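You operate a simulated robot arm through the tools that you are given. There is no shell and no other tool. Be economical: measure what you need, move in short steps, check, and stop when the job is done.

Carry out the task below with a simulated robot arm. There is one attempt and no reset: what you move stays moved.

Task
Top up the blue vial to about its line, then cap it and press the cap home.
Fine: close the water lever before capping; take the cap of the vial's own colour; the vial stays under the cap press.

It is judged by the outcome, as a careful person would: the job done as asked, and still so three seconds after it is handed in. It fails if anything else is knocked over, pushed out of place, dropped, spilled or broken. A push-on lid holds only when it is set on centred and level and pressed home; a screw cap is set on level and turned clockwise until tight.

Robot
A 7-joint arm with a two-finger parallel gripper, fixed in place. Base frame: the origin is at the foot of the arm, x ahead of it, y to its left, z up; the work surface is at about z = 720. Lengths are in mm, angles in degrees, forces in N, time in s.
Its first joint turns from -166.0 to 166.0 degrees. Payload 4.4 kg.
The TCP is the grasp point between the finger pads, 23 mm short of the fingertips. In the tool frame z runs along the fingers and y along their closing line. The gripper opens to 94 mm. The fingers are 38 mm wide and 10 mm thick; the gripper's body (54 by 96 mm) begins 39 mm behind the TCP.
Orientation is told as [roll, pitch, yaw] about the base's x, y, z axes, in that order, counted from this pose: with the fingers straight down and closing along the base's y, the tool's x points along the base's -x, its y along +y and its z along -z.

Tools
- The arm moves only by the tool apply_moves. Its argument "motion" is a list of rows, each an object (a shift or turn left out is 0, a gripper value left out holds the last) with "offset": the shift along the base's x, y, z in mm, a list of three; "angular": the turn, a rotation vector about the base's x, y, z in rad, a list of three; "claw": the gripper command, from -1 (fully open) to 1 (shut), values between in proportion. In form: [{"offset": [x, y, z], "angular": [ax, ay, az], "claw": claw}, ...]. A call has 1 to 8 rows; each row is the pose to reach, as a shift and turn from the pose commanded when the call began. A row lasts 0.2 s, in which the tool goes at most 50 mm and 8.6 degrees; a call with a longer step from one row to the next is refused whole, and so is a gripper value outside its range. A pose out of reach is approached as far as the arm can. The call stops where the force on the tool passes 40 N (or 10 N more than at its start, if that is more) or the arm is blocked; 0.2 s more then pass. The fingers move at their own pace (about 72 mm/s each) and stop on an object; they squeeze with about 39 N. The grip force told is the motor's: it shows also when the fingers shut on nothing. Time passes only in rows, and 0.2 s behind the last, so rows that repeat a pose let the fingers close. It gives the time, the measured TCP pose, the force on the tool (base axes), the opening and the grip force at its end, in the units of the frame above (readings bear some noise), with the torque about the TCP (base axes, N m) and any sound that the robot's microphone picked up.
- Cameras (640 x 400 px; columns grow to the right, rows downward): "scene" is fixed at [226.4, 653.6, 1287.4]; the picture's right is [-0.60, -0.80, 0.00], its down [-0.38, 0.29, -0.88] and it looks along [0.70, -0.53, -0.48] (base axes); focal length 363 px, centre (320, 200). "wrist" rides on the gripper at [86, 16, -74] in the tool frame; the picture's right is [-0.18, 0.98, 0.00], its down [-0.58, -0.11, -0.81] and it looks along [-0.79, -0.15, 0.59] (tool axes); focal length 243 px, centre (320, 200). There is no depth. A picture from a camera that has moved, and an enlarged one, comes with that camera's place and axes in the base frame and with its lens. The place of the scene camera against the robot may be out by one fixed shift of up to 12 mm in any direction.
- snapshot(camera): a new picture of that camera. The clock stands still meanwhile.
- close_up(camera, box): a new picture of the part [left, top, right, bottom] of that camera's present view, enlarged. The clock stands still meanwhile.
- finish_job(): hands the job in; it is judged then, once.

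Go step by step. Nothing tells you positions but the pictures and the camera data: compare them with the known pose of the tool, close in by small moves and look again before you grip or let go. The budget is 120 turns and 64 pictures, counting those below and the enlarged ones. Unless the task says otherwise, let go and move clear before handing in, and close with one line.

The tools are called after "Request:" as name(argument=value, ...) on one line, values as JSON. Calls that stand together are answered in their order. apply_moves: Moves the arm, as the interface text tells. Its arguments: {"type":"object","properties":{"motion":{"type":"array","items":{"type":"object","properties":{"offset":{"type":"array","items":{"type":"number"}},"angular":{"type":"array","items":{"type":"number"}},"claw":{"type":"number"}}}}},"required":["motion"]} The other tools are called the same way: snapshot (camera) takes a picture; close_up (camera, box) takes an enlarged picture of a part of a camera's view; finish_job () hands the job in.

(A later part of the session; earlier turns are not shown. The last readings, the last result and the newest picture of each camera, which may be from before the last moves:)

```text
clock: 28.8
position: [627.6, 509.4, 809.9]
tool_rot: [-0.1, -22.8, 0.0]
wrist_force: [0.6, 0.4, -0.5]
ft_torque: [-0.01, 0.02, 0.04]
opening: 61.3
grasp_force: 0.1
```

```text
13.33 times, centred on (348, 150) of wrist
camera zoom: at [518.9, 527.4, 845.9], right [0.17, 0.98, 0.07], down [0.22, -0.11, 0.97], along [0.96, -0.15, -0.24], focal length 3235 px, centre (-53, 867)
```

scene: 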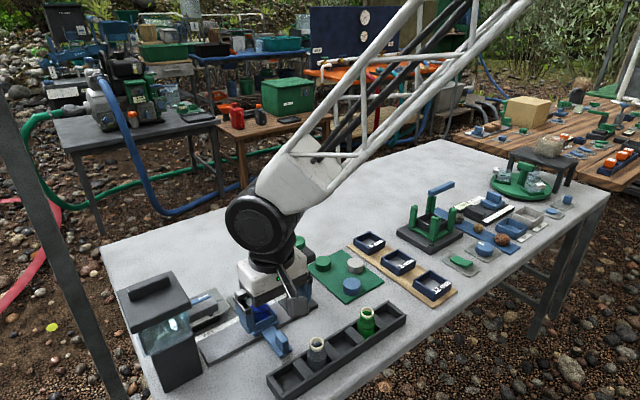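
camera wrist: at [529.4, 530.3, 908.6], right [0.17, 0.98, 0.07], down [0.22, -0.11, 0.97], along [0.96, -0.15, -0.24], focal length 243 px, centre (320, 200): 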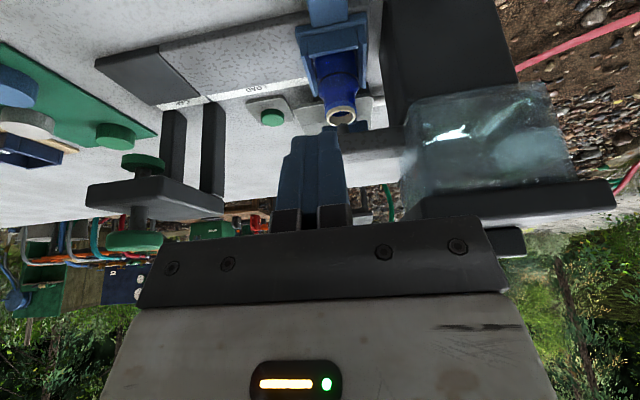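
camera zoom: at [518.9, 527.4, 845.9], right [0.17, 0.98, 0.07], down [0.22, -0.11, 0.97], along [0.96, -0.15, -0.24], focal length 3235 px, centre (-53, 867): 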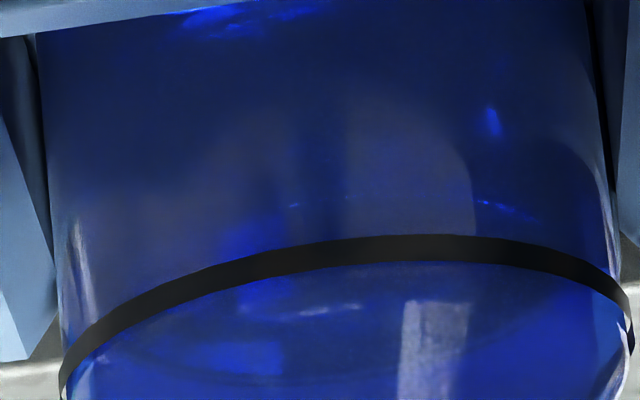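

The surface arc rose from about 11 mm to about 3.6 mm below the line in about 2.45 s of flow. About 1.0 s more is needed.

Request:
apply_moves(motion=[{"offset": [0, 0, 48], "claw": 1}, {"offset": [15, -12, 91], "angular": [0, 0.1, 0], "claw": 1}, {"offset": [50, -35, 98], "angular": [0, 0.2, 0], "claw": 1}, {"offset": [90, -55, 98], "angular": [0, 0.3, 0], "claw": 1}, {"offset": [130, -75, 88], "angular": [0, 0.4, 0], "claw": 1}, {"offset": [160, -75, 53], "angular": [0, 0.4, 0], "claw": 1}, {"offset": [160, -75, 8], "angular": [0, 0.4, 0], "claw": 1}, {"offset": [160, -75, -39], "angular": [0, 0.4, 0], "claw": 1}])

Request:
apply_moves(motion=[{"offset": [0, 0, -12]}, {"offset": [0, 0, -18]}, {"offset": [0, 0, -18]}, {"offset": [0, 0, -18]}, {"offset": [0, 0, -18]}, {"offset": [0, 0, -18]}, {"offset": [0, 0, 0]}, {"offset": [0, 0, 40]}])

Request:
apply_moves(motion=[{"offset": [0, 0, 40]}, {"offset": [-25, 0, 77]}, {"offset": [-70, 10, 92], "angular": [0, -0.1, 0]}, {"offset": [-110, 30, 92], "angular": [0, -0.2, 0]}, {"offset": [-145, 55, 92], "angular": [0, -0.3, 0]}, {"offset": [-158, 75, 52], "angular": [0, -0.4, 0]}, {"offset": [-160, 75, 4], "angular": [0, -0.4, 0], "claw": -0.3}, {"offset": [-160, 75, -1], "angular": [0, -0.4, 0], "claw": -0.3}])

Request:
close_up(camera="wrist", box=[324, 135, 372, 165])

```text
clock: 30.6
position: [790.6, 436.4, 776.0]
tool_rot: [0.0, -0.1, 0.0]
wrist_force: [0.5, -0.1, 0.6]
ft_torque: [-0.02, 0.01, -0.01]
opening: 0.0
grasp_force: 39.1
```

```text
clock: 32.4
position: [790.2, 435.7, 813.1]
tool_rot: [0.1, 0.1, -0.1]
wrist_force: [-0.4, -0.1, -0.8]
ft_torque: [0.0, -0.05, 0.0]
opening: 0.1
grasp_force: 38.7
```

```text
clock: 34.2
position: [631.0, 510.4, 810.4]
tool_rot: [0.1, -22.8, 0.0]
wrist_force: [0.0, -0.7, -0.1]
ft_torque: [0.01, 0.01, -0.02]
opening: 61.2
grasp_force: 0.0
```

```text
13.33 times, centred on (348, 150) of wrist
camera zoom: at [522.1, 528.6, 845.7], right [0.17, 0.98, 0.07], down [0.22, -0.11, 0.97], along [0.96, -0.15, -0.24], focal length 3235 px, centre (-53, 867)
```

zoom: 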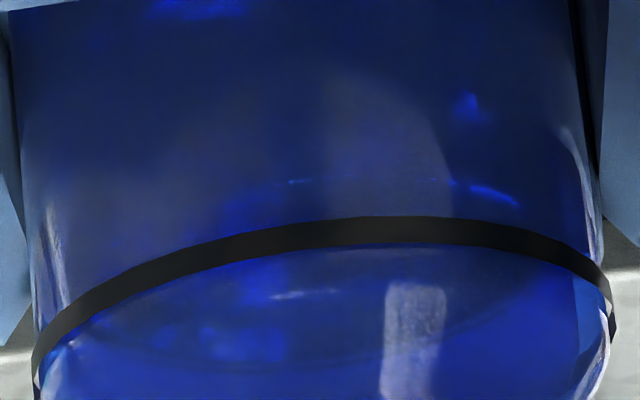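

No click this time: it stopped 2 mm short, and the level is unchanged. I'll repeat with the right depth.

Request:
apply_moves(motion=[{"offset": [0, 0, 48], "claw": 1}, {"offset": [15, -12, 91], "angular": [0, 0.1, 0], "claw": 1}, {"offset": [50, -35, 98], "angular": [0, 0.2, 0], "claw": 1}, {"offset": [90, -55, 98], "angular": [0, 0.3, 0], "claw": 1}, {"offset": [130, -75, 88], "angular": [0, 0.4, 0], "claw": 1}, {"offset": [160, -75, 53], "angular": [0, 0.4, 0], "claw": 1}, {"offset": [160, -75, 8], "angular": [0, 0.4, 0], "claw": 1}, {"offset": [160, -75, -41], "angular": [0, 0.4, 0], "claw": 1}])

Request:
apply_moves(motion=[{"offset": [0, 0, -12]}, {"offset": [0, 0, -18]}, {"offset": [0, 0, -18]}, {"offset": [0, 0, -18]}, {"offset": [0, 0, -18]}, {"offset": [0, 0, -18]}, {"offset": [0, 0, 0]}, {"offset": [0, 0, 40]}])

```text
clock: 36.0
position: [795.6, 438.5, 773.2]
tool_rot: [0.0, -0.1, 0.0]
wrist_force: [0.6, 0.9, 0.3]
ft_torque: [0.01, -0.01, -0.01]
opening: 0.0
grasp_force: 39.3
```

```text
clock: 37.8
position: [788.6, 436.4, 808.5]
tool_rot: [-0.1, 0.1, 0.0]
wrist_force: [-0.9, 0.2, -0.5]
ft_torque: [-0.01, -0.02, -0.01]
opening: 0.0
grasp_force: 38.2
heard: click
```

Clicked. I'll check the level again from the side view.

Request:
apply_moves(motion=[{"offset": [0, 0, 40]}, {"offset": [-25, 0, 77]}, {"offset": [-70, 10, 92], "angular": [0, -0.1, 0]}, {"offset": [-110, 30, 92], "angular": [0, -0.2, 0]}, {"offset": [-145, 55, 92], "angular": [0, -0.3, 0]}, {"offset": [-158, 75, 52], "angular": [0, -0.4, 0]}, {"offset": [-160, 75, 6], "angular": [0, -0.4, 0], "claw": -0.3}, {"offset": [-160, 75, 1], "angular": [0, -0.4, 0], "claw": -0.3}])

Request:
close_up(camera="wrist", box=[324, 139, 372, 169])

```text
clock: 39.6
position: [629.7, 508.1, 814.5]
tool_rot: [0.0, -22.9, 0.0]
wrist_force: [0.5, 1.1, 0.5]
ft_torque: [-0.01, 0.0, -0.01]
opening: 61.4
grasp_force: 0.1
```

```text
13.33 times, centred on (348, 154) of wrist
camera zoom: at [521.5, 526.1, 849.5], right [0.17, 0.98, 0.07], down [0.22, -0.11, 0.97], along [0.96, -0.15, -0.24], focal length 3235 px, centre (-53, 813)
```

zoom: 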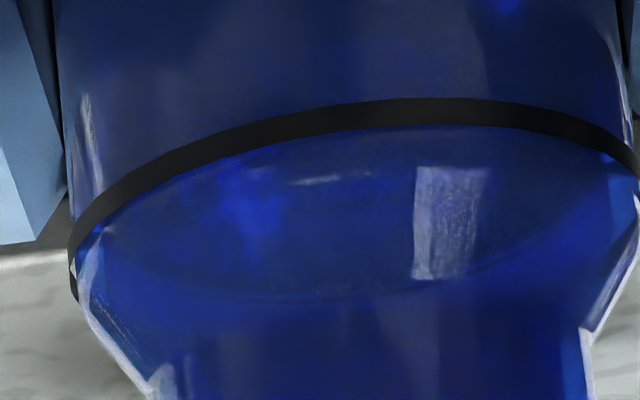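

The surface now meets the line. Next is the lever: I'll close the fingers and hover beside its pointer end.

Request:
apply_moves(motion=[{"offset": [0, 0, 45], "claw": 1}, {"offset": [10, -5, 90], "angular": [0, 0.1, 0], "claw": 1}, {"offset": [50, -10, 98], "angular": [0, 0.2, 0], "claw": 1}, {"offset": [90, -12, 98], "angular": [0, 0.3, 0], "claw": 1}, {"offset": [130, -12, 90], "angular": [0, 0.4, 0], "claw": 1}, {"offset": [136, -12, 58], "angular": [0, 0.4, 0], "claw": 1}, {"offset": [136, -12, 48], "angular": [0, 0.4, 0], "claw": 1}])

Request:
snapshot(camera="wrist")

```text
clock: 41.2
position: [764.3, 498.7, 860.5]
tool_rot: [0.0, 0.0, 0.0]
wrist_force: [-0.5, 0.9, 0.3]
ft_torque: [0.03, -0.02, -0.01]
opening: 0.3
grasp_force: 38.5
```

```text
19 pictures are left
camera wrist: at [678.2, 515.7, 936.8], right [0.18, 0.98, 0.0], down [0.58, -0.11, 0.81], along [0.79, -0.15, -0.59], focal length 243 px, centre (320, 200)
```

wrist: 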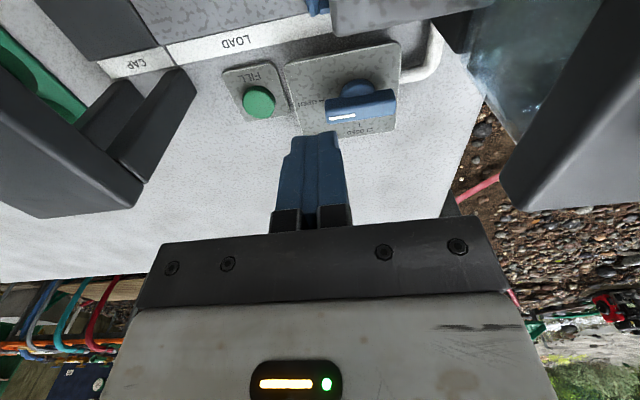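

Request:
apply_moves(motion=[{"offset": [0, 6, -35]}, {"offset": [0, 6, -65]}, {"offset": [0, 6, -82]}, {"offset": [0, 6, -84]}])

Request:
snapshot(camera="wrist")

```text
clock: 42.2
position: [763.4, 505.3, 776.6]
tool_rot: [-0.1, 0.0, 0.0]
wrist_force: [-5.7, -3.6, 6.9]
ft_torque: [-0.03, -0.01, -0.04]
opening: 0.0
grasp_force: 38.7
```

```text
18 pictures are left
camera wrist: at [676.4, 523.0, 851.7], right [0.18, 0.98, 0.0], down [0.58, -0.11, 0.81], along [0.79, -0.15, -0.59], focal length 243 px, centre (320, 200)
```

wrist: 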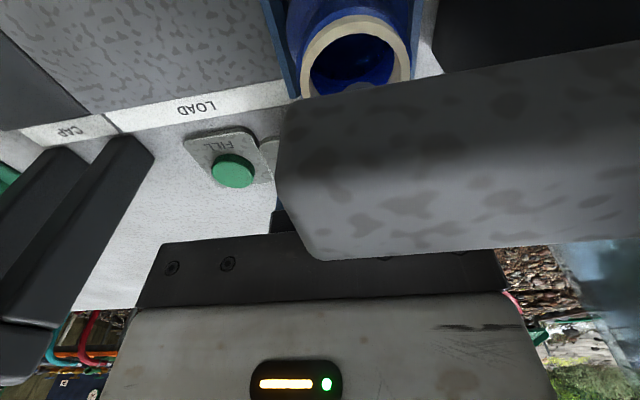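

There's a light contact (about 9 N). I'll raise slightly to find out what touches.

Request:
apply_moves(motion=[{"offset": [0, 0, 5]}, {"offset": [0, 0, 5]}])

Request:
close_up(camera="scene", box=[150, 250, 278, 330])

```text
clock: 42.8
position: [763.1, 505.2, 780.2]
tool_rot: [0.0, 0.1, 0.0]
wrist_force: [-3.6, -2.8, -5.9]
ft_torque: [-0.1, 0.21, -0.02]
opening: 0.2
grasp_force: 39.0
```

```text
5.00 times, centred on (214, 290) of scene
camera zoom: at [226.4, 653.6, 1287.4], right [-0.6, -0.8, 0.0], down [-0.38, 0.29, -0.88], along [0.7, -0.53, -0.48], focal length 1817 px, centre (850, -250)
```

zoom: 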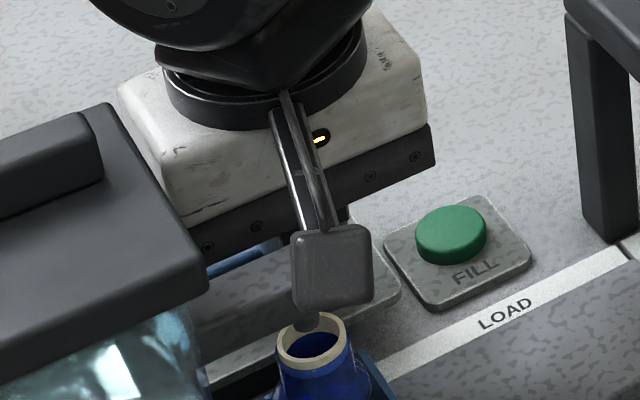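

The contact direction (-x with sliding friction) indicates the finger face is already against the lever bar. I'll push it toward +x.

Request:
apply_moves(motion=[{"offset": [1, 0, -4]}, {"offset": [7, 0, -4]}, {"offset": [13, 0, -4]}, {"offset": [19, 0, -4]}, {"offset": [25, 0, -4]}, {"offset": [30, 0, -4]}])

Request:
close_up(camera="wrist", box=[160, 0, 640, 260])

```text
clock: 43.2
position: [765.2, 503.7, 780.3]
tool_rot: [0.0, 0.0, -0.2]
wrist_force: [-6.8, -10.6, 8.9]
ft_torque: [-0.11, 0.03, -0.11]
opening: 0.0
grasp_force: 39.2
stopped in row 1: the force on the tool passed its limit at 50 N (the readings are from after the stop); the commanded pose is now the measured one
```

```text
1.33 times, centred on (400, 130) of wrist
camera zoom: at [678.8, 520.9, 855.8], right [0.19, 0.98, 0.0], down [0.58, -0.11, 0.81], along [0.79, -0.15, -0.59], focal length 324 px, centre (213, 293)
```

zoom: 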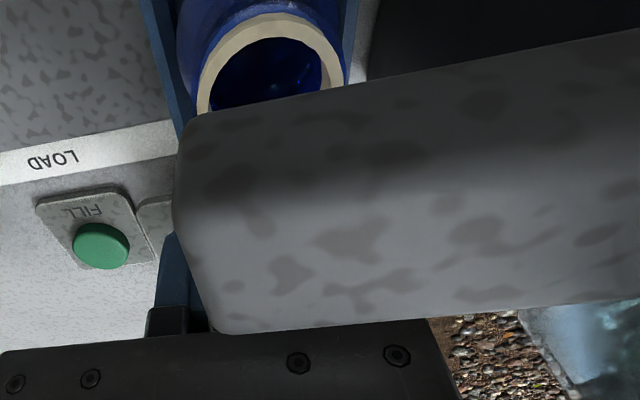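

The finger is pressing on something awkward there. I'll lift, turn the gripper 90°, and straddle the pointer end instead, which keeps the body clear of the spout.

Request:
apply_moves(motion=[{"offset": [-1, -1, 30]}, {"offset": [0, -1, 75]}, {"offset": [0, -1, 120]}, {"offset": [10, -2, 125], "angular": [0, 0, 0.14]}, {"offset": [20, -3, 125], "angular": [0, 0, 0.28]}, {"offset": [30, -4, 125], "angular": [0, 0, 0.42]}, {"offset": [32, -4, 125], "angular": [0, 0, 0.56]}, {"offset": [32, -4, 125], "angular": [0, 0, 0.7]}])

Request:
apply_moves(motion=[{"angular": [0, 0, 0.14]}, {"angular": [0, 0, 0.28]}, {"angular": [0, 0, 0.42]}, {"angular": [0, 0, 0.56]}, {"angular": [0, 0, 0.7]}, {"angular": [0, 0, 0.84]}, {"angular": [0, 0, 0.871], "claw": 0.15}, {"angular": [0, 0, 0.871], "claw": 0.15}])

Request:
snapshot(camera="wrist")

```text
clock: 45.0
position: [796.5, 500.7, 905.3]
tool_rot: [-0.1, -0.1, 40.2]
wrist_force: [0.6, 0.5, 0.2]
ft_torque: [0.0, -0.02, 0.03]
opening: 0.1
grasp_force: 39.0
```

```text
clock: 46.8
position: [797.4, 500.8, 906.3]
tool_rot: [0.1, 0.0, 90.1]
wrist_force: [0.4, -0.5, 0.2]
ft_torque: [-0.02, 0.0, 0.01]
opening: 40.0
grasp_force: 0.1
```

```text
15 pictures are left
camera wrist: at [782.1, 414.8, 980.8], right [-0.98, 0.18, 0.0], down [0.11, 0.58, 0.81], along [0.15, 0.79, -0.59], focal length 243 px, centre (320, 200)
```

wrist: 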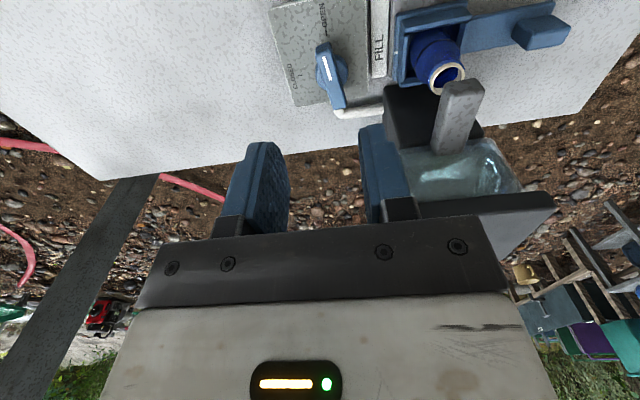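

From this side the bar tip is at about (796, 498), top about z 757. I'll descend straddling it.

Request:
apply_moves(motion=[{"offset": [0, 0, -45]}, {"offset": [0, 0, -90]}, {"offset": [0, 0, -120]}, {"offset": [0, 0, -134]}, {"offset": [0, 0, -137]}])

Request:
snapshot(camera="wrist")

```text
clock: 48.0
position: [798.2, 500.9, 770.9]
tool_rot: [-0.1, -0.1, 89.9]
wrist_force: [-4.9, -13.9, 26.0]
ft_torque: [-0.78, 0.76, 0.35]
opening: 41.9
grasp_force: 1.5
```

```text
14 pictures are left
camera wrist: at [780.7, 414.1, 844.7], right [-0.98, 0.19, 0.0], down [0.11, 0.58, 0.81], along [0.15, 0.79, -0.59], focal length 243 px, centre (320, 200)
```

wrist: 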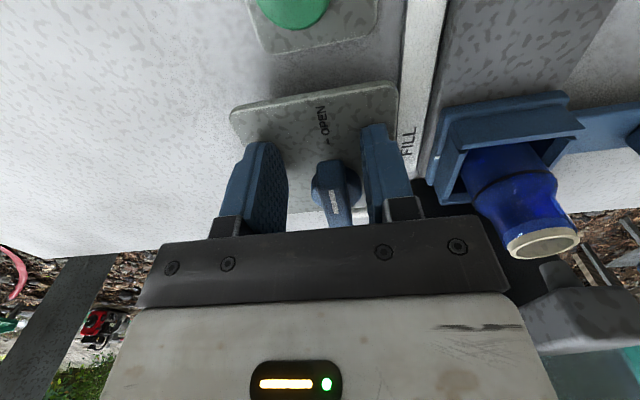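

The fingers straddle the lever, tips just on the plate. I'll raise 4 mm and push +x.

Request:
apply_moves(motion=[{"offset": [0, 0, 4]}, {"offset": [6, 0, 4]}, {"offset": [12, 0, 4]}, {"offset": [18, 0, 4]}, {"offset": [24, 0, 4]}, {"offset": [30, 0, 4]}, {"offset": [36, 0, 4]}, {"offset": [36, 0, 4]}])

Request:
snapshot(camera="wrist")

```text
clock: 48.6
position: [798.3, 500.7, 770.1]
tool_rot: [0.2, 0.2, 90.0]
wrist_force: [-10.0, -3.6, 7.1]
ft_torque: [0.03, 0.03, 0.22]
opening: 39.4
grasp_force: 0.1
stopped in row 2: the force on the tool passed its limit at 62 N (the readings are from after the stop); the commanded pose is now the measured one
```

```text
13 pictures are left
camera wrist: at [782.3, 414.6, 845.4], right [-0.98, 0.18, 0.0], down [0.11, 0.58, 0.8], along [0.14, 0.79, -0.59], focal length 243 px, centre (320, 200)
```

wrist: 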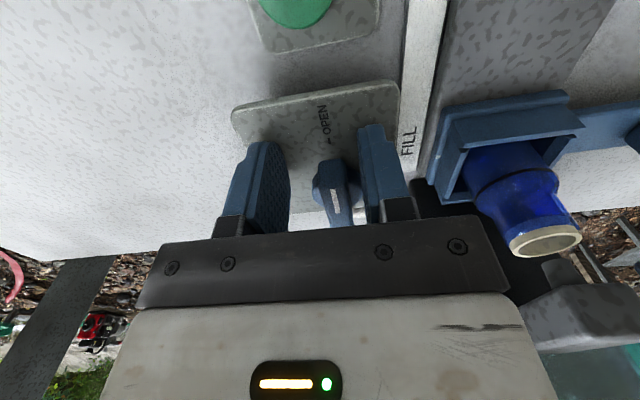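

I'll raise clear of the plate first and check the force.

Request:
apply_moves(motion=[{"offset": [0, 0, 3]}, {"offset": [0, 0, 6]}, {"offset": [0, 0, 6]}])

```text
clock: 49.4
position: [797.4, 500.5, 776.6]
tool_rot: [0.4, 0.2, 89.9]
wrist_force: [-0.1, -0.9, -0.4]
ft_torque: [0.01, 0.01, 0.03]
opening: 40.5
grasp_force: 0.9
```

Request:
apply_moves(motion=[{"offset": [3, 0, -1]}, {"offset": [6, 0, -1]}, {"offset": [9, 0, -1]}, {"offset": [12, 0, -1]}, {"offset": [15, 0, -1]}, {"offset": [18, 0, -1]}])

```text
clock: 50.3
position: [805.1, 498.3, 773.5]
tool_rot: [0.5, 0.4, 90.1]
wrist_force: [-30.2, -19.1, 12.5]
ft_torque: [-0.24, 0.56, 1.04]
opening: 52.7
grasp_force: 14.3
stopped in row 4: the force on the tool passed its limit at 42 N (the readings are from after the stop); the commanded pose is now the measured one
```

Request:
close_up(camera="wrist", box=[200, 60, 440, 230])

```text
2.35 times, centred on (320, 145) of wrist
camera zoom: at [790.9, 412.9, 848.8], right [-0.98, 0.18, 0.01], down [0.12, 0.59, 0.8], along [0.14, 0.79, -0.6], focal length 571 px, centre (320, 329)
```

zoom: 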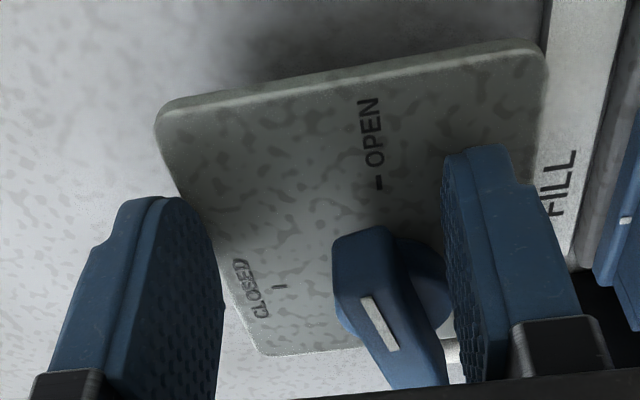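

The lever has started turning (about 10–15°), but the finger now pushes near the hub. I'll re-centre over the bar, close on it and turn it with the wrist.

Request:
apply_moves(motion=[{"offset": [-6, 2, 2], "claw": -0.25}, {"offset": [-12, 6, 2], "angular": [0, 0, 0.06], "claw": -0.25}, {"offset": [-13, 14, 2], "angular": [0, 0, 0.12], "claw": -0.25}, {"offset": [-13, 22, 2], "angular": [0, 0, 0.17], "claw": -0.25}, {"offset": [-13, 22, 2], "angular": [0, 0, 0.17], "claw": -0.25}])

Request:
apply_moves(motion=[{"claw": 0.3}, {"claw": 1}, {"claw": 1}, {"claw": 1}])

```text
clock: 51.5
position: [793.8, 521.7, 775.2]
tool_rot: [0.4, 0.2, 99.8]
wrist_force: [0.4, 0.1, 0.3]
ft_torque: [0.0, 0.03, -0.01]
opening: 58.7
grasp_force: 0.1
```

```text
clock: 52.6
position: [793.0, 521.4, 775.9]
tool_rot: [0.5, 0.3, 99.9]
wrist_force: [-13.1, -3.6, 5.2]
ft_torque: [0.15, 0.22, 0.14]
opening: 29.4
grasp_force: 45.4
stopped in row 4: the force on the tool passed its limit at 41 N (the readings are from after the stop); the commanded pose is now the measured one
```

Opening 29 mm suggests I have the round hub; the bar is above. I'll open, raise 7 mm and regrip.

Request:
apply_moves(motion=[{"claw": 0.1}, {"offset": [-2, 0, 4], "claw": 0.1}, {"offset": [-2, 0, 8], "claw": 0.1}, {"offset": [-2, 0, 8], "claw": 0.6}, {"offset": [-2, 0, 8], "claw": 1}, {"offset": [-2, 0, 8], "claw": 1}])

Request:
snapshot(camera="wrist")

```text
clock: 53.8
position: [792.6, 521.0, 785.1]
tool_rot: [0.2, 0.2, 99.8]
wrist_force: [15.4, 9.2, -12.2]
ft_torque: [0.15, -0.54, -0.01]
opening: 13.9
grasp_force: 38.9
stopped in row 5: the force on the tool passed its limit at 50 N (the readings are from after the stop); the commanded pose is now the measured one
```

```text
11 pictures are left
camera wrist: at [791.8, 434.7, 860.0], right [-1.0, 0.01, 0.0], down [0.01, 0.59, 0.8], along [0.01, 0.8, -0.59], focal length 243 px, centre (320, 200)
```

wrist: 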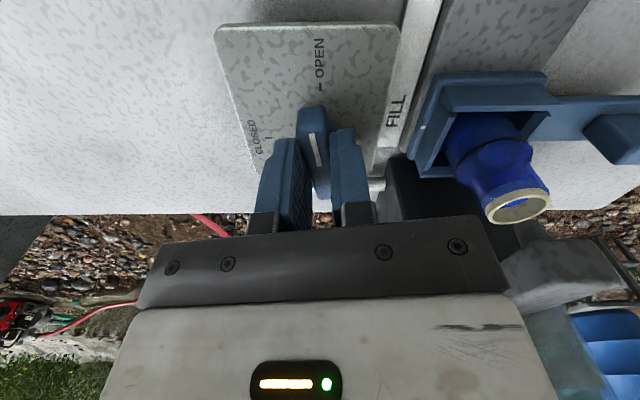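

The bar is gripped (14 mm). I'll turn it counter-clockwise about its pivot.

Request:
apply_moves(motion=[{"offset": [0.8, 0, 0], "angular": [0, 0, 0.14]}, {"offset": [1.6, 0.2, 0], "angular": [0, 0, 0.28]}, {"offset": [2.4, 0.5, 0], "angular": [0, 0, 0.42]}, {"offset": [3.2, 0.9, 0], "angular": [0, 0, 0.56]}, {"offset": [3.9, 1.4, 0], "angular": [0, 0, 0.7]}])

```text
clock: 55.0
position: [794.3, 521.9, 784.9]
tool_rot: [0.4, 0.1, 137.6]
wrist_force: [-11.5, -2.8, 6.0]
ft_torque: [0.09, -0.24, -0.01]
opening: 14.0
grasp_force: 45.4
stopped in row 5: the force on the tool passed its limit at 45 N (the readings are from after the stop); the commanded pose is now the measured one
```

Request:
apply_moves(motion=[{"offset": [-0.5, 0.5, 0], "angular": [0, 0, 0.12]}, {"offset": [-0.3, 1.2, 0], "angular": [0, 0, 0.25]}, {"offset": [0, 2, 0], "angular": [0, 0, 0.38]}, {"offset": [0.3, 2.7, 0], "angular": [0, 0, 0.5]}, {"offset": [0.5, 3.4, 0], "angular": [0, 0, 0.62]}])

```text
clock: 56.0
position: [795.5, 523.3, 784.4]
tool_rot: [0.4, 0.2, 165.0]
wrist_force: [-8.0, -7.6, 7.3]
ft_torque: [0.36, 0.14, 0.03]
opening: 14.0
grasp_force: 44.7
stopped in row 5: the force on the tool passed its limit at 42 N (the readings are from after the stop); the commanded pose is now the measured one
```

Request:
apply_moves(motion=[{"offset": [-0.6, 0, 0], "angular": [0, 0, 0.1]}, {"offset": [-0.6, 0.3, 0], "angular": [0, 0, 0.2]}, {"offset": [-0.6, 0.5, 0], "angular": [0, 0, 0.28]}, {"offset": [-0.6, 0.5, 0], "angular": [0, 0, 0.28]}])

Request:
close_up(camera="wrist", box=[190, 60, 430, 220])

```text
clock: 57.0
position: [794.4, 524.2, 784.7]
tool_rot: [0.6, 0.1, -179.0]
wrist_force: [20.7, 2.8, -3.2]
ft_torque: [0.42, -1.21, -0.92]
opening: 13.9
grasp_force: 44.7
```

```text
2.50 times, centred on (310, 140) of wrist
camera zoom: at [882.1, 511.8, 860.0], right [-0.17, -0.99, 0.01], down [-0.59, 0.1, 0.8], along [-0.79, 0.13, -0.59], focal length 606 px, centre (345, 350)
```

zoom: 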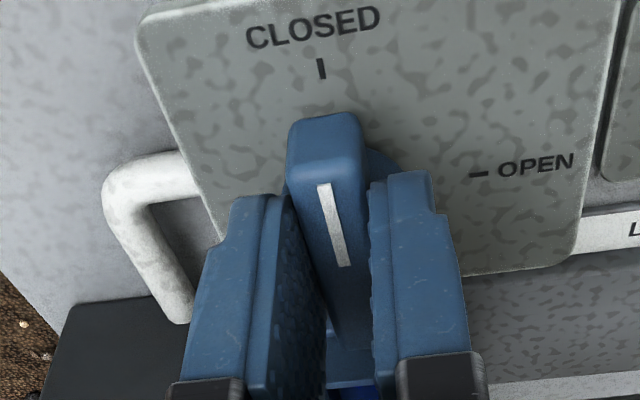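

The pointer is at CLOSED. I'll release, lift, and turn the gripper back on the way to the carriage handle.

Request:
apply_moves(motion=[{"claw": 0.3}, {"claw": 0}, {"offset": [0, 0, 40], "claw": 0}, {"offset": [0, 0, 85], "claw": 0}, {"offset": [-5, -10, 125], "claw": 0, "angular": [0, 0, -0.14]}, {"offset": [-15, -30, 135], "angular": [0, 0, -0.28]}, {"offset": [-30, -50, 135], "angular": [0, 0, -0.42]}, {"offset": [-50, -70, 135], "angular": [0, 0, -0.56]}])

Request:
apply_moves(motion=[{"offset": [-15, 0, 0], "angular": [0, 0, -0.14]}, {"offset": [-30, 0, 0], "angular": [0, 0, -0.28]}, {"offset": [-45, 0, 0], "angular": [0, 0, -0.42]}, {"offset": [-60, 10, 0], "angular": [0, 0, -0.56]}, {"offset": [-75, 20, 0], "angular": [0, 0, -0.7]}, {"offset": [-90, 30, 0], "angular": [0, 0, -0.84]}, {"offset": [-105, 45, 0], "angular": [0, 0, -0.98]}, {"offset": [-117, 60, 0], "angular": [0, 0, -1.12]}])

Request:
apply_moves(motion=[{"offset": [0, 2, 0], "angular": [0, 0, -0.14]}, {"offset": [0, 4, 0], "angular": [0, 0, -0.28]}, {"offset": [0, 6, 0], "angular": [0, 0, -0.42]}, {"offset": [0, 8, 0], "angular": [0, 0, -0.56]}, {"offset": [0, 9, -20], "angular": [0, 0, -0.7]}, {"offset": [0, 9, -40], "angular": [0, 0, -0.84]}, {"offset": [0, 9, -60], "angular": [0, 0, -0.98]}, {"offset": [0, 9, -80], "angular": [0, 0, -1.12]}])

```text
clock: 58.8
position: [743.3, 452.9, 918.5]
tool_rot: [0.4, 0.1, 148.7]
wrist_force: [-0.1, 0.4, 0.0]
ft_torque: [0.0, 0.04, 0.0]
opening: 47.1
grasp_force: 0.1
```

```text
clock: 60.6
position: [626.0, 515.5, 917.4]
tool_rot: [0.6, 0.0, 84.5]
wrist_force: [0.4, 0.8, 0.2]
ft_torque: [0.02, 0.01, 0.0]
opening: 46.6
grasp_force: 0.0
```

```text
clock: 62.4
position: [626.8, 524.3, 839.8]
tool_rot: [0.6, 0.2, 20.4]
wrist_force: [-0.4, -0.6, 0.5]
ft_torque: [-0.01, 0.0, -0.03]
opening: 47.2
grasp_force: 0.1
```

Request:
apply_moves(motion=[{"angular": [-0.005, 0, -0.14], "claw": -0.2}, {"angular": [-0.008, 0, -0.27], "claw": -0.2}, {"angular": [-0.01, 0, -0.356], "claw": -0.2}, {"offset": [1, 0, -40], "angular": [-0.01, 0, -0.356], "claw": -0.2}, {"offset": [1, 0, -70], "angular": [-0.01, 0, -0.356], "claw": -0.2}, {"offset": [1, 0, -79.5], "angular": [-0.01, 0, -0.356], "claw": 0.2}, {"offset": [1, 0, -79.5], "angular": [-0.01, 0, -0.356], "claw": 1}, {"offset": [1, 0, -79.5], "angular": [-0.01, 0, -0.356], "claw": 1}])

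```text
clock: 64.2
position: [629.3, 525.9, 758.1]
tool_rot: [-0.1, 0.1, 0.1]
wrist_force: [-1.6, -26.2, 9.0]
ft_torque: [-0.59, 0.23, -0.62]
opening: 27.5
grasp_force: 45.2
```

Gripped. Sliding gently back toward LOAD (y about 435).

Request:
apply_moves(motion=[{"offset": [0, -6, 0.3]}, {"offset": [0, -13, 0.3]}, {"offset": [0, -20, 0.3]}, {"offset": [0, -27, 0.3]}, {"offset": [0, -34, 0.3]}, {"offset": [0, -40, 0.3]}, {"offset": [0, -46, 0.3]}, {"offset": [0, -46, 0.3]}])

Request:
apply_moves(motion=[{"offset": [0, -6, 0]}, {"offset": [0, -13, 0]}, {"offset": [0, -20, 0]}, {"offset": [0, -27, 0]}, {"offset": [0, -34, 0]}, {"offset": [0, -40, 0]}, {"offset": [0, -43, 0]}, {"offset": [0, -43, 0]}])

```text
clock: 66.0
position: [629.5, 477.7, 759.0]
tool_rot: [-0.1, 0.2, 0.2]
wrist_force: [17.9, 0.3, -11.9]
ft_torque: [0.03, -0.28, -0.45]
opening: 27.7
grasp_force: 44.2
```

```text
clock: 67.8
position: [630.8, 433.9, 759.9]
tool_rot: [-0.1, 0.2, 0.2]
wrist_force: [3.1, -0.6, -17.3]
ft_torque: [0.03, -0.05, -0.65]
opening: 27.2
grasp_force: 45.0
```

Now at LOAD. I'll release, lift and go above the blue cap near (671, 223).

Request:
apply_moves(motion=[{"claw": 0.3}, {"claw": 0}, {"offset": [0, 0, 45], "claw": 0}, {"offset": [0, 0, 90], "claw": 0}, {"offset": [0, -20, 130], "claw": -0.5}, {"offset": [8, -65, 140], "claw": -0.5}, {"offset": [16, -110, 140], "claw": -0.5}, {"offset": [26, -155, 130], "claw": -0.5}])

Request:
apply_moves(motion=[{"offset": [8, -35, -30], "claw": -0.5}, {"offset": [14, -55, -60], "claw": -0.5}, {"offset": [14, -55, -60], "claw": -0.5}])

Request:
snapshot(camera="wrist")

```text
clock: 69.6
position: [653.8, 281.4, 888.2]
tool_rot: [-0.1, 0.2, 0.2]
wrist_force: [0.1, -0.7, -0.4]
ft_torque: [0.02, 0.03, -0.01]
opening: 70.4
grasp_force: 0.1
```

```text
clock: 70.4
position: [671.0, 223.4, 829.7]
tool_rot: [0.1, 0.2, 0.2]
wrist_force: [-0.7, 1.2, -0.5]
ft_torque: [0.03, 0.03, -0.02]
opening: 70.7
grasp_force: 0.1
```

```text
9 pictures are left
camera wrist: at [583.8, 240.2, 905.0], right [0.18, 0.98, 0.0], down [0.58, -0.11, 0.8], along [0.79, -0.15, -0.59], focal length 243 px, centre (320, 200)
```

wrist: 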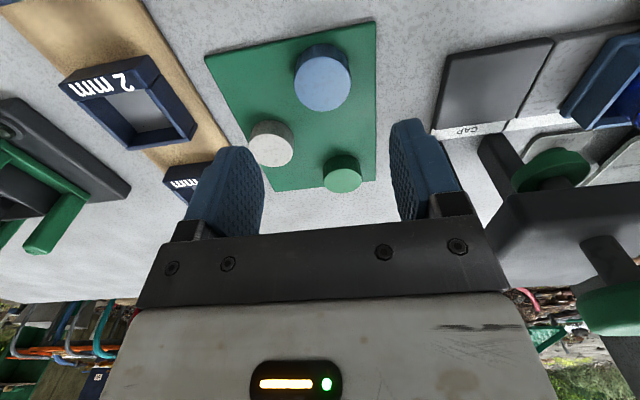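

The blue cap is centred near (673, 224.5). I'll descend over it.

Request:
apply_moves(motion=[{"offset": [2, 1, -40], "claw": -0.5}, {"offset": [2, 1, -70], "claw": -0.5}, {"offset": [2, 1, -81], "claw": -0.5}, {"offset": [2, 1, -81], "claw": 0}, {"offset": [2, 1, -81], "claw": 1}, {"offset": [2, 1, -81], "claw": 1}, {"offset": [2, 1, -81], "claw": 1}])

```text
clock: 72.0
position: [672.8, 225.6, 748.8]
tool_rot: [-0.1, 0.1, 0.3]
wrist_force: [-1.1, 0.6, -0.7]
ft_torque: [-0.01, -0.01, 0.02]
opening: 38.1
grasp_force: 38.6
```

Cap held (38 mm). The press knob is at about (703, 346, 883), so I'll carry the cap around on the near side to above the vial at LOAD.

Request:
apply_moves(motion=[{"offset": [0, 0, 45]}, {"offset": [-15, 0, 90]}, {"offset": [-40, 5, 130]}, {"offset": [-70, 30, 140]}, {"offset": [-78, 75, 140]}, {"offset": [-78, 120, 140]}, {"offset": [-78, 165, 140]}, {"offset": [-70, 205, 140]}])

Request:
apply_moves(motion=[{"offset": [35, 4, 0]}, {"offset": [70, 4, 0]}, {"offset": [96, 4, -8]}, {"offset": [96, 4, -18]}, {"offset": [96, 4, -18]}])

Request:
close_up(camera="wrist", box=[220, 60, 420, 220])

```text
clock: 73.8
position: [601.1, 429.5, 890.9]
tool_rot: [0.0, 0.3, 0.2]
wrist_force: [0.4, 0.3, -0.1]
ft_torque: [-0.01, -0.02, 0.03]
opening: 38.1
grasp_force: 38.9
```

```text
clock: 75.0
position: [699.1, 434.5, 870.2]
tool_rot: [-0.1, 0.2, 0.3]
wrist_force: [1.0, 0.0, 0.4]
ft_torque: [0.0, -0.01, -0.01]
opening: 38.0
grasp_force: 39.2
```

```text
2.50 times, centred on (320, 140) of wrist
camera zoom: at [612.0, 450.5, 945.4], right [0.18, 0.98, 0.0], down [0.58, -0.11, 0.8], along [0.79, -0.15, -0.59], focal length 606 px, centre (320, 350)
```

zoom: 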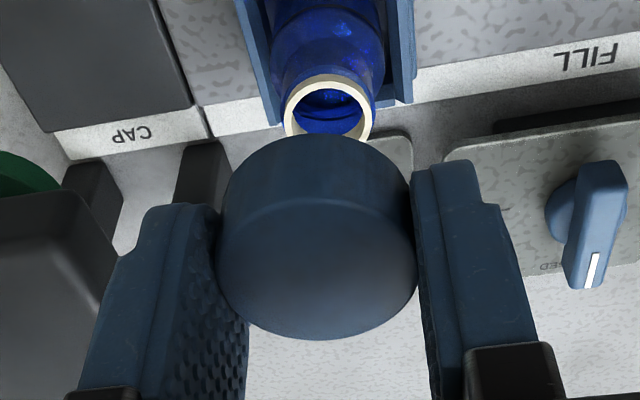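

The lever is confirmed closed. Combining views, the rim centre is near (703, 436, 797), so I'll shift the cap +4.5 x, +1.6 y, lower to a small gap, and compare in both cameras.

Request:
apply_moves(motion=[{"offset": [4.5, 1.6, -15]}, {"offset": [4.5, 1.6, -28]}, {"offset": [4.5, 1.6, -30]}, {"offset": [4.5, 1.6, -30]}])

Request:
close_up(camera="wrist", box=[240, 80, 400, 180])

Request:
close_up(camera="scene", box=[220, 270, 300, 320])

```text
clock: 76.0
position: [701.4, 436.3, 841.2]
tool_rot: [0.0, 0.2, 0.2]
wrist_force: [0.0, 0.8, 0.4]
ft_torque: [-0.01, 0.01, 0.03]
opening: 37.9
grasp_force: 38.7
```

```text
4.00 times, centred on (320, 130) of wrist
camera zoom: at [615.5, 453.4, 916.3], right [0.18, 0.98, 0.0], down [0.58, -0.11, 0.8], along [0.79, -0.15, -0.59], focal length 970 px, centre (320, 480)
```

zoom: 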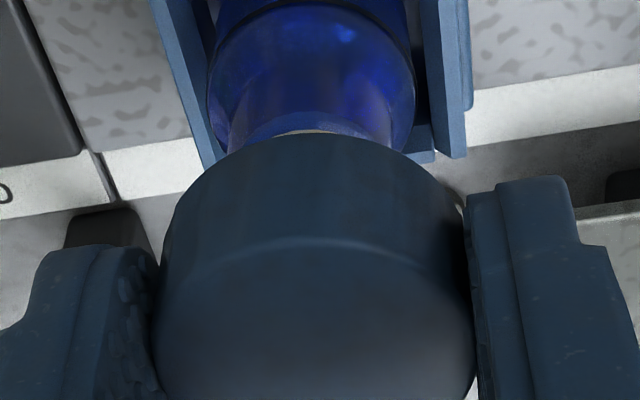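

```text
8.00 times, centred on (260, 295) of scene
camera zoom: at [226.4, 653.6, 1287.4], right [-0.6, -0.8, 0.0], down [-0.38, 0.29, -0.88], along [0.7, -0.53, -0.48], focal length 2906 px, centre (800, -560)
```

zoom: 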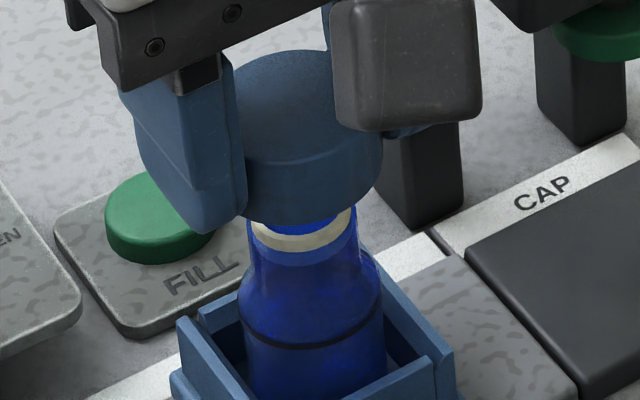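

y alignment is nearly right (shift about -1.2); x is less certain. I'll lift a bit and turn the gripper -90° so the wrist camera looks along y and measures x directly.

Request:
apply_moves(motion=[{"offset": [0, -1.2, 12], "angular": [0, 0, -0.13]}, {"offset": [0, -1.2, 20], "angular": [0, 0, -0.27]}, {"offset": [0, -1.2, 20], "angular": [0, 0, -0.41]}, {"offset": [0, -1.2, 20], "angular": [0, 0, -0.55]}, {"offset": [0, -1.2, 20], "angular": [0, 0, -0.69]}, {"offset": [0, -1.2, 20], "angular": [0, 0, -0.83]}, {"offset": [0, -1.2, 20], "angular": [0, 0, -0.97]}, {"offset": [0, -1.2, 20], "angular": [0, 0, -1.1]}])

Request:
apply_moves(motion=[{"angular": [0, 0, -0.14]}, {"angular": [0, 0, -0.28]}, {"angular": [0, 0, -0.42]}, {"angular": [0, 0, -0.472]}, {"offset": [0, 0, -10], "angular": [0, 0, -0.472]}, {"offset": [0, 0, -16], "angular": [0, 0, -0.472]}, {"offset": [0, 0, -16], "angular": [0, 0, -0.472]}])

Request:
close_up(camera="wrist", box=[240, 80, 400, 180])

```text
clock: 77.8
position: [701.5, 434.9, 861.3]
tool_rot: [-0.1, 0.2, -63.0]
wrist_force: [-0.1, -0.3, -0.5]
ft_torque: [-0.02, -0.02, -0.02]
opening: 37.8
grasp_force: 39.3
```

```text
clock: 79.4
position: [701.6, 435.2, 845.4]
tool_rot: [0.0, 0.2, -89.8]
wrist_force: [0.4, -0.1, -0.6]
ft_torque: [0.03, 0.01, 0.0]
opening: 37.8
grasp_force: 39.0
```

```text
4.00 times, centred on (320, 130) of wrist
camera zoom: at [717.9, 522.8, 921.3], right [0.98, -0.18, 0.0], down [-0.11, -0.58, 0.8], along [-0.15, -0.79, -0.59], focal length 970 px, centre (320, 480)
```

zoom: 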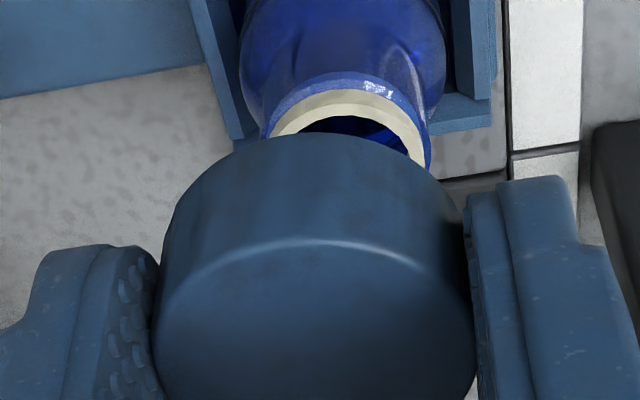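

Measured x offset is about +4.4 mm (rim at about x 706, y 434.4). I'll correct and lower gently, watching the force.

Request:
apply_moves(motion=[{"offset": [2.2, 0, 0]}, {"offset": [4.4, 0, 0]}, {"offset": [4.4, 0, -6]}, {"offset": [4.4, 0, -12]}, {"offset": [4.4, 0, -16]}, {"offset": [4.4, 0, -16]}])

Request:
close_up(camera="scene", box=[220, 270, 300, 320])

```text
clock: 80.8
position: [704.9, 435.4, 829.4]
tool_rot: [0.0, 0.1, -89.9]
wrist_force: [-0.3, -0.1, -0.4]
ft_torque: [-0.02, 0.0, 0.02]
opening: 38.2
grasp_force: 39.0
```

```text
8.00 times, centred on (260, 295) of scene
camera zoom: at [226.4, 653.6, 1287.4], right [-0.6, -0.8, 0.0], down [-0.38, 0.29, -0.88], along [0.7, -0.53, -0.48], focal length 2906 px, centre (800, -560)
```

zoom: 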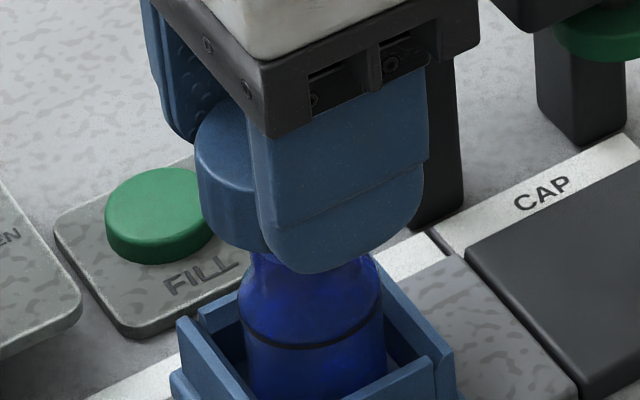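

The scene view shows the cap sits about 3.5 mm off-centre along the pads (now toward +y). I'll shift y by -4 and lower until it touches.

Request:
apply_moves(motion=[{"offset": [0, -2, 2]}, {"offset": [0, -4, 2]}, {"offset": [0, -4, -1]}, {"offset": [0, -4, -4]}, {"offset": [0, -4, -7]}, {"offset": [0, -4, -9]}, {"offset": [0, -4, -9]}])

```text
clock: 82.4
position: [706.0, 430.8, 821.0]
tool_rot: [-0.1, 0.2, -90.0]
wrist_force: [-1.4, -0.2, 0.8]
ft_torque: [0.05, 0.03, -0.03]
opening: 37.9
grasp_force: 39.1
```

Request:
apply_moves(motion=[{"offset": [0, 0, -1.5]}, {"offset": [0, 0, -3]}, {"offset": [0, 0, -4.5]}, {"offset": [0, 0, -6]}, {"offset": [0, 0, -6]}])

```text
clock: 83.6
position: [705.6, 430.9, 813.8]
tool_rot: [-0.1, 0.2, -89.9]
wrist_force: [0.5, -0.5, 0.3]
ft_torque: [-0.03, -0.02, 0.0]
opening: 38.2
grasp_force: 38.9
```

Request:
apply_moves(motion=[{"offset": [0, 0, -1.5]}, {"offset": [0, 0, -3]}, {"offset": [0, 0, -4.5]}, {"offset": [0, 0, -6]}, {"offset": [0, 0, -7]}, {"offset": [0, 0, -8]}, {"offset": [0, 0, -8]}])

```text
clock: 85.2
position: [704.9, 431.7, 806.6]
tool_rot: [0.0, 0.2, -89.9]
wrist_force: [0.2, -0.2, -0.3]
ft_torque: [-0.01, 0.01, 0.0]
opening: 38.0
grasp_force: 38.5
```

Request:
apply_moves(motion=[{"offset": [0, 0, -1.5]}, {"offset": [0, 0, -3]}, {"offset": [0, 0, -4.5]}, {"offset": [0, 0, -6]}, {"offset": [0, 0, -6]}])

```text
clock: 86.4
position: [705.0, 432.5, 801.6]
tool_rot: [0.1, 0.2, -89.8]
wrist_force: [3.7, 1.0, 33.8]
ft_torque: [0.12, -0.15, -0.02]
opening: 38.3
grasp_force: 38.8
heard: snap
```

Contact with a "snap" — the cap engaged. I'll release, lift, and look.

Request:
apply_moves(motion=[{"offset": [0, 0, 0.5], "claw": 0.4}, {"offset": [0, 0, 0.5], "claw": -0.1}, {"offset": [0, 0, 20], "claw": -0.1}, {"offset": [0, 0, 60], "claw": -0.1}, {"offset": [-10, 0, 100], "claw": -0.1}, {"offset": [-50, 0, 115], "claw": -0.1, "angular": [0, 0, 0.14]}, {"offset": [-75, 0, 115], "claw": -0.1, "angular": [0, 0, 0.28]}, {"offset": [-75, 0, 115], "claw": -0.1, "angular": [0, 0, 0.42]}])

Request:
close_up(camera="scene", box=[220, 260, 316, 320])

```text
clock: 88.2
position: [630.6, 432.9, 914.6]
tool_rot: [0.0, 0.2, -65.7]
wrist_force: [-0.3, -0.4, 0.0]
ft_torque: [0.02, 0.02, -0.01]
opening: 51.7
grasp_force: 0.0
```

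```text
6.67 times, centred on (268, 290) of scene
camera zoom: at [226.4, 653.6, 1287.4], right [-0.6, -0.8, 0.0], down [-0.38, 0.29, -0.88], along [0.7, -0.53, -0.48], focal length 2422 px, centre (667, -400)
```

zoom: 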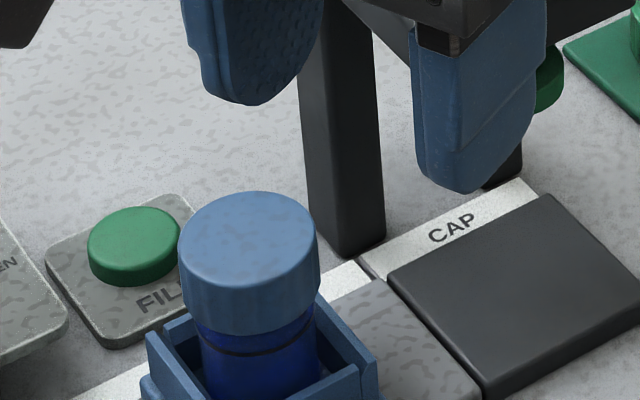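

The cap sits level and centred. I'll turn back to yaw 0 and grip the carriage knob, slightly higher for clearance over the grey vial.

Request:
apply_moves(motion=[{"angular": [0, 0, 0.143]}, {"angular": [0, 0, 0.287]}, {"angular": [0, 0, 0.43]}, {"angular": [0, 0, 0.573]}, {"angular": [0, 0, 0.717]}, {"offset": [0, 1, -20], "angular": [0, 0, 0.86]}, {"offset": [0, 1, -40], "angular": [0, 0, 1.0]}, {"offset": [0, 1, -60], "angular": [0, 0, 1.146]}])

Request:
apply_moves(motion=[{"offset": [0, 0, -45], "claw": -0.1}, {"offset": [0, 0, -80], "claw": -0.1}, {"offset": [0, 0, -88], "claw": -0.1}, {"offset": [0, 0, -88], "claw": 0.4}, {"offset": [0, 0, -88], "claw": 1}, {"offset": [0, 0, -88], "claw": 1}])

```text
clock: 90.0
position: [630.4, 433.4, 854.8]
tool_rot: [0.0, 0.2, 0.0]
wrist_force: [0.6, -1.2, -0.2]
ft_torque: [-0.02, 0.0, -0.01]
opening: 51.5
grasp_force: 0.1
```

```text
clock: 91.4
position: [628.5, 431.3, 767.4]
tool_rot: [-0.1, 0.2, -0.1]
wrist_force: [2.3, 2.4, -6.9]
ft_torque: [0.28, -0.69, 0.34]
opening: 13.7
grasp_force: 45.5
```

Request:
apply_moves(motion=[{"offset": [0, -5, 0]}, {"offset": [0, -12, 0]}, {"offset": [0, -19, 0]}, {"offset": [0, -26, 0]}, {"offset": [0, -33, 0]}, {"offset": [0, -39, 0]}, {"offset": [0, -44, 0]}, {"offset": [0, -44, 0]}])

Request:
apply_moves(motion=[{"offset": [0, -6, 0]}, {"offset": [0, -13, 0]}, {"offset": [0, -20, 0]}, {"offset": [0, -27, 0]}, {"offset": [0, -34, 0]}, {"offset": [0, -39, 0]}, {"offset": [0, -42, 0]}, {"offset": [0, -42, 0]}])

```text
clock: 93.2
position: [629.8, 387.7, 767.6]
tool_rot: [0.0, 0.3, -0.2]
wrist_force: [-27.1, -0.4, -12.2]
ft_torque: [0.26, -0.01, 0.35]
opening: 13.7
grasp_force: 45.1
```

```text
clock: 95.0
position: [629.7, 347.0, 768.6]
tool_rot: [0.0, 0.1, -0.2]
wrist_force: [-15.2, -1.8, 0.3]
ft_torque: [0.01, -0.03, 0.26]
opening: 13.8
grasp_force: 45.3
```

Request:
apply_moves(motion=[{"offset": [-0.4, -1.5, 0]}, {"offset": [-0.4, -3, 0]}, {"offset": [-0.4, -3, 0]}])

Request:
close_up(camera="scene", box=[240, 220, 340, 320])

```text
clock: 95.8
position: [631.9, 344.6, 766.7]
tool_rot: [0.1, 0.0, -0.2]
wrist_force: [22.6, 17.7, -16.4]
ft_torque: [0.13, -0.64, 0.09]
opening: 13.7
grasp_force: 44.9
```

```text
4.00 times, centred on (290, 270) of scene
camera zoom: at [226.4, 653.6, 1287.4], right [-0.6, -0.8, 0.0], down [-0.38, 0.29, -0.88], along [0.7, -0.53, -0.48], focal length 1453 px, centre (440, -80)
```

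zoom: 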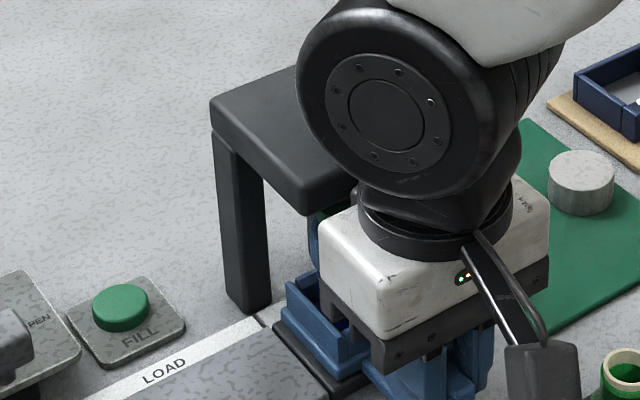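

The y force shows the end stop: the vial is under the press. I'll release, lift, close the fingers and go above the press knob.

Request:
apply_moves(motion=[{"offset": [0, 0.8, 0], "claw": 0.4}, {"offset": [0, 0.8, 0], "claw": 0}, {"offset": [0, 0.8, 30], "claw": 0}, {"offset": [-20, 0.8, 70], "claw": 0}, {"offset": [-30, 0.8, 115], "claw": 0.5}, {"offset": [-30, 0.8, 160], "claw": 1}, {"offset": [-15, 0.8, 195], "claw": 1}, {"offset": [20, 0.8, 210], "claw": 1}])

Request:
apply_moves(motion=[{"offset": [20, 0, -5], "claw": 1}, {"offset": [40, 0, -20], "claw": 1}, {"offset": [54, 0, -40], "claw": 1}, {"offset": [54, 0, -40], "claw": 1}])

Request:
close_up(camera="wrist", box=[200, 40, 456, 200])

```text
clock: 97.6
position: [654.2, 345.2, 976.1]
tool_rot: [-0.2, 0.2, -0.2]
wrist_force: [-0.6, -0.6, 0.0]
ft_torque: [-0.02, 0.02, -0.01]
opening: 0.1
grasp_force: 39.2
```

```text
clock: 98.6
position: [706.6, 345.8, 936.1]
tool_rot: [-0.1, 0.2, -0.1]
wrist_force: [0.6, -0.3, -0.7]
ft_torque: [0.01, 0.01, -0.02]
opening: 0.1
grasp_force: 38.6
```

```text
2.50 times, centred on (328, 120) of wrist
camera zoom: at [620.0, 362.3, 1011.5], right [0.19, 0.98, 0.0], down [0.58, -0.11, 0.8], along [0.79, -0.15, -0.59], focal length 606 px, centre (300, 400)
```

zoom: 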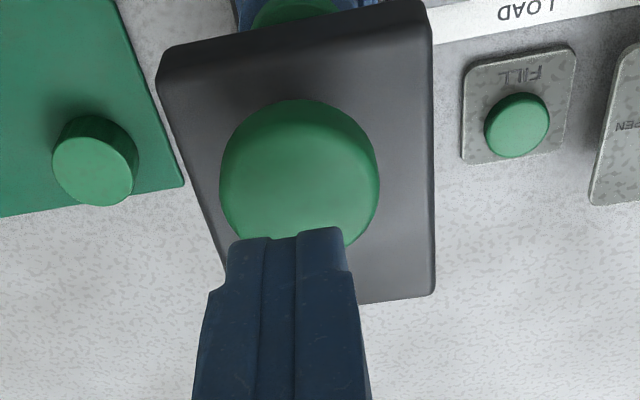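

The fingers are centred above the knob. Pressing down now.

Request:
apply_moves(motion=[{"offset": [0, 0, -15]}, {"offset": [0, 0, -26]}, {"offset": [0, 0, -31]}, {"offset": [0, 0, -36]}, {"offset": [0, 0, -41]}, {"offset": [0, 0, -46]}, {"offset": [0, 0, -51]}, {"offset": [0, 0, -56]}])

```text
clock: 99.8
position: [704.8, 344.0, 901.2]
tool_rot: [0.0, 0.0, -0.2]
wrist_force: [-7.6, -3.0, 14.5]
ft_torque: [-0.06, 0.2, 0.04]
opening: 0.4
grasp_force: 39.0
heard: click
stopped in row 5: the force on the tool passed its limit at 52 N (the readings are from after the stop); the commanded pose is now the measured one
```

A click at about 50 N. I'll press once more steadily to be sure it is home.

Request:
apply_moves(motion=[{"offset": [0, 0, -1]}, {"offset": [0, 0, -2]}, {"offset": [0, 0, -3]}, {"offset": [0, 0, -4]}, {"offset": [0, 0, -5]}])

```text
clock: 100.4
position: [704.1, 343.4, 901.4]
tool_rot: [0.1, -0.2, -0.2]
wrist_force: [-6.1, -1.9, 13.4]
ft_torque: [-0.03, 0.29, 0.03]
opening: 0.2
grasp_force: 38.6
stopped in row 2: the force on the tool passed its limit at 45 N (the readings are from after the stop); the commanded pose is now the measured one
```

It's solidly at the bottom. I'll lift clear and take a final look.

Request:
apply_moves(motion=[{"offset": [0, 0, 20]}, {"offset": [0, 0, 60]}, {"offset": [0, -10, 105]}, {"offset": [-20, -50, 130]}, {"offset": [-40, -90, 140]}, {"offset": [-60, -130, 140]}, {"offset": [-60, -150, 140]}, {"offset": [-60, -150, 140]}])

Request:
close_up(camera="scene", box=[180, 210, 380, 350])

```text
refused: row 4 steps farther than a row can; nothing moved
```

```text
2.86 times, centred on (280, 280) of scene
camera zoom: at [226.4, 653.6, 1287.4], right [-0.6, -0.8, 0.0], down [-0.38, 0.29, -0.88], along [0.7, -0.53, -0.48], focal length 1038 px, centre (434, -29)
```

zoom: 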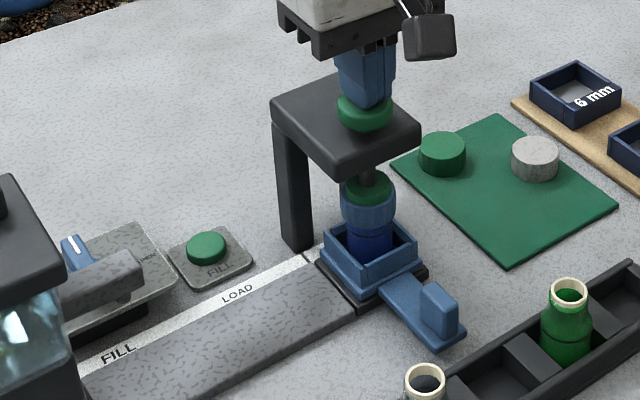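

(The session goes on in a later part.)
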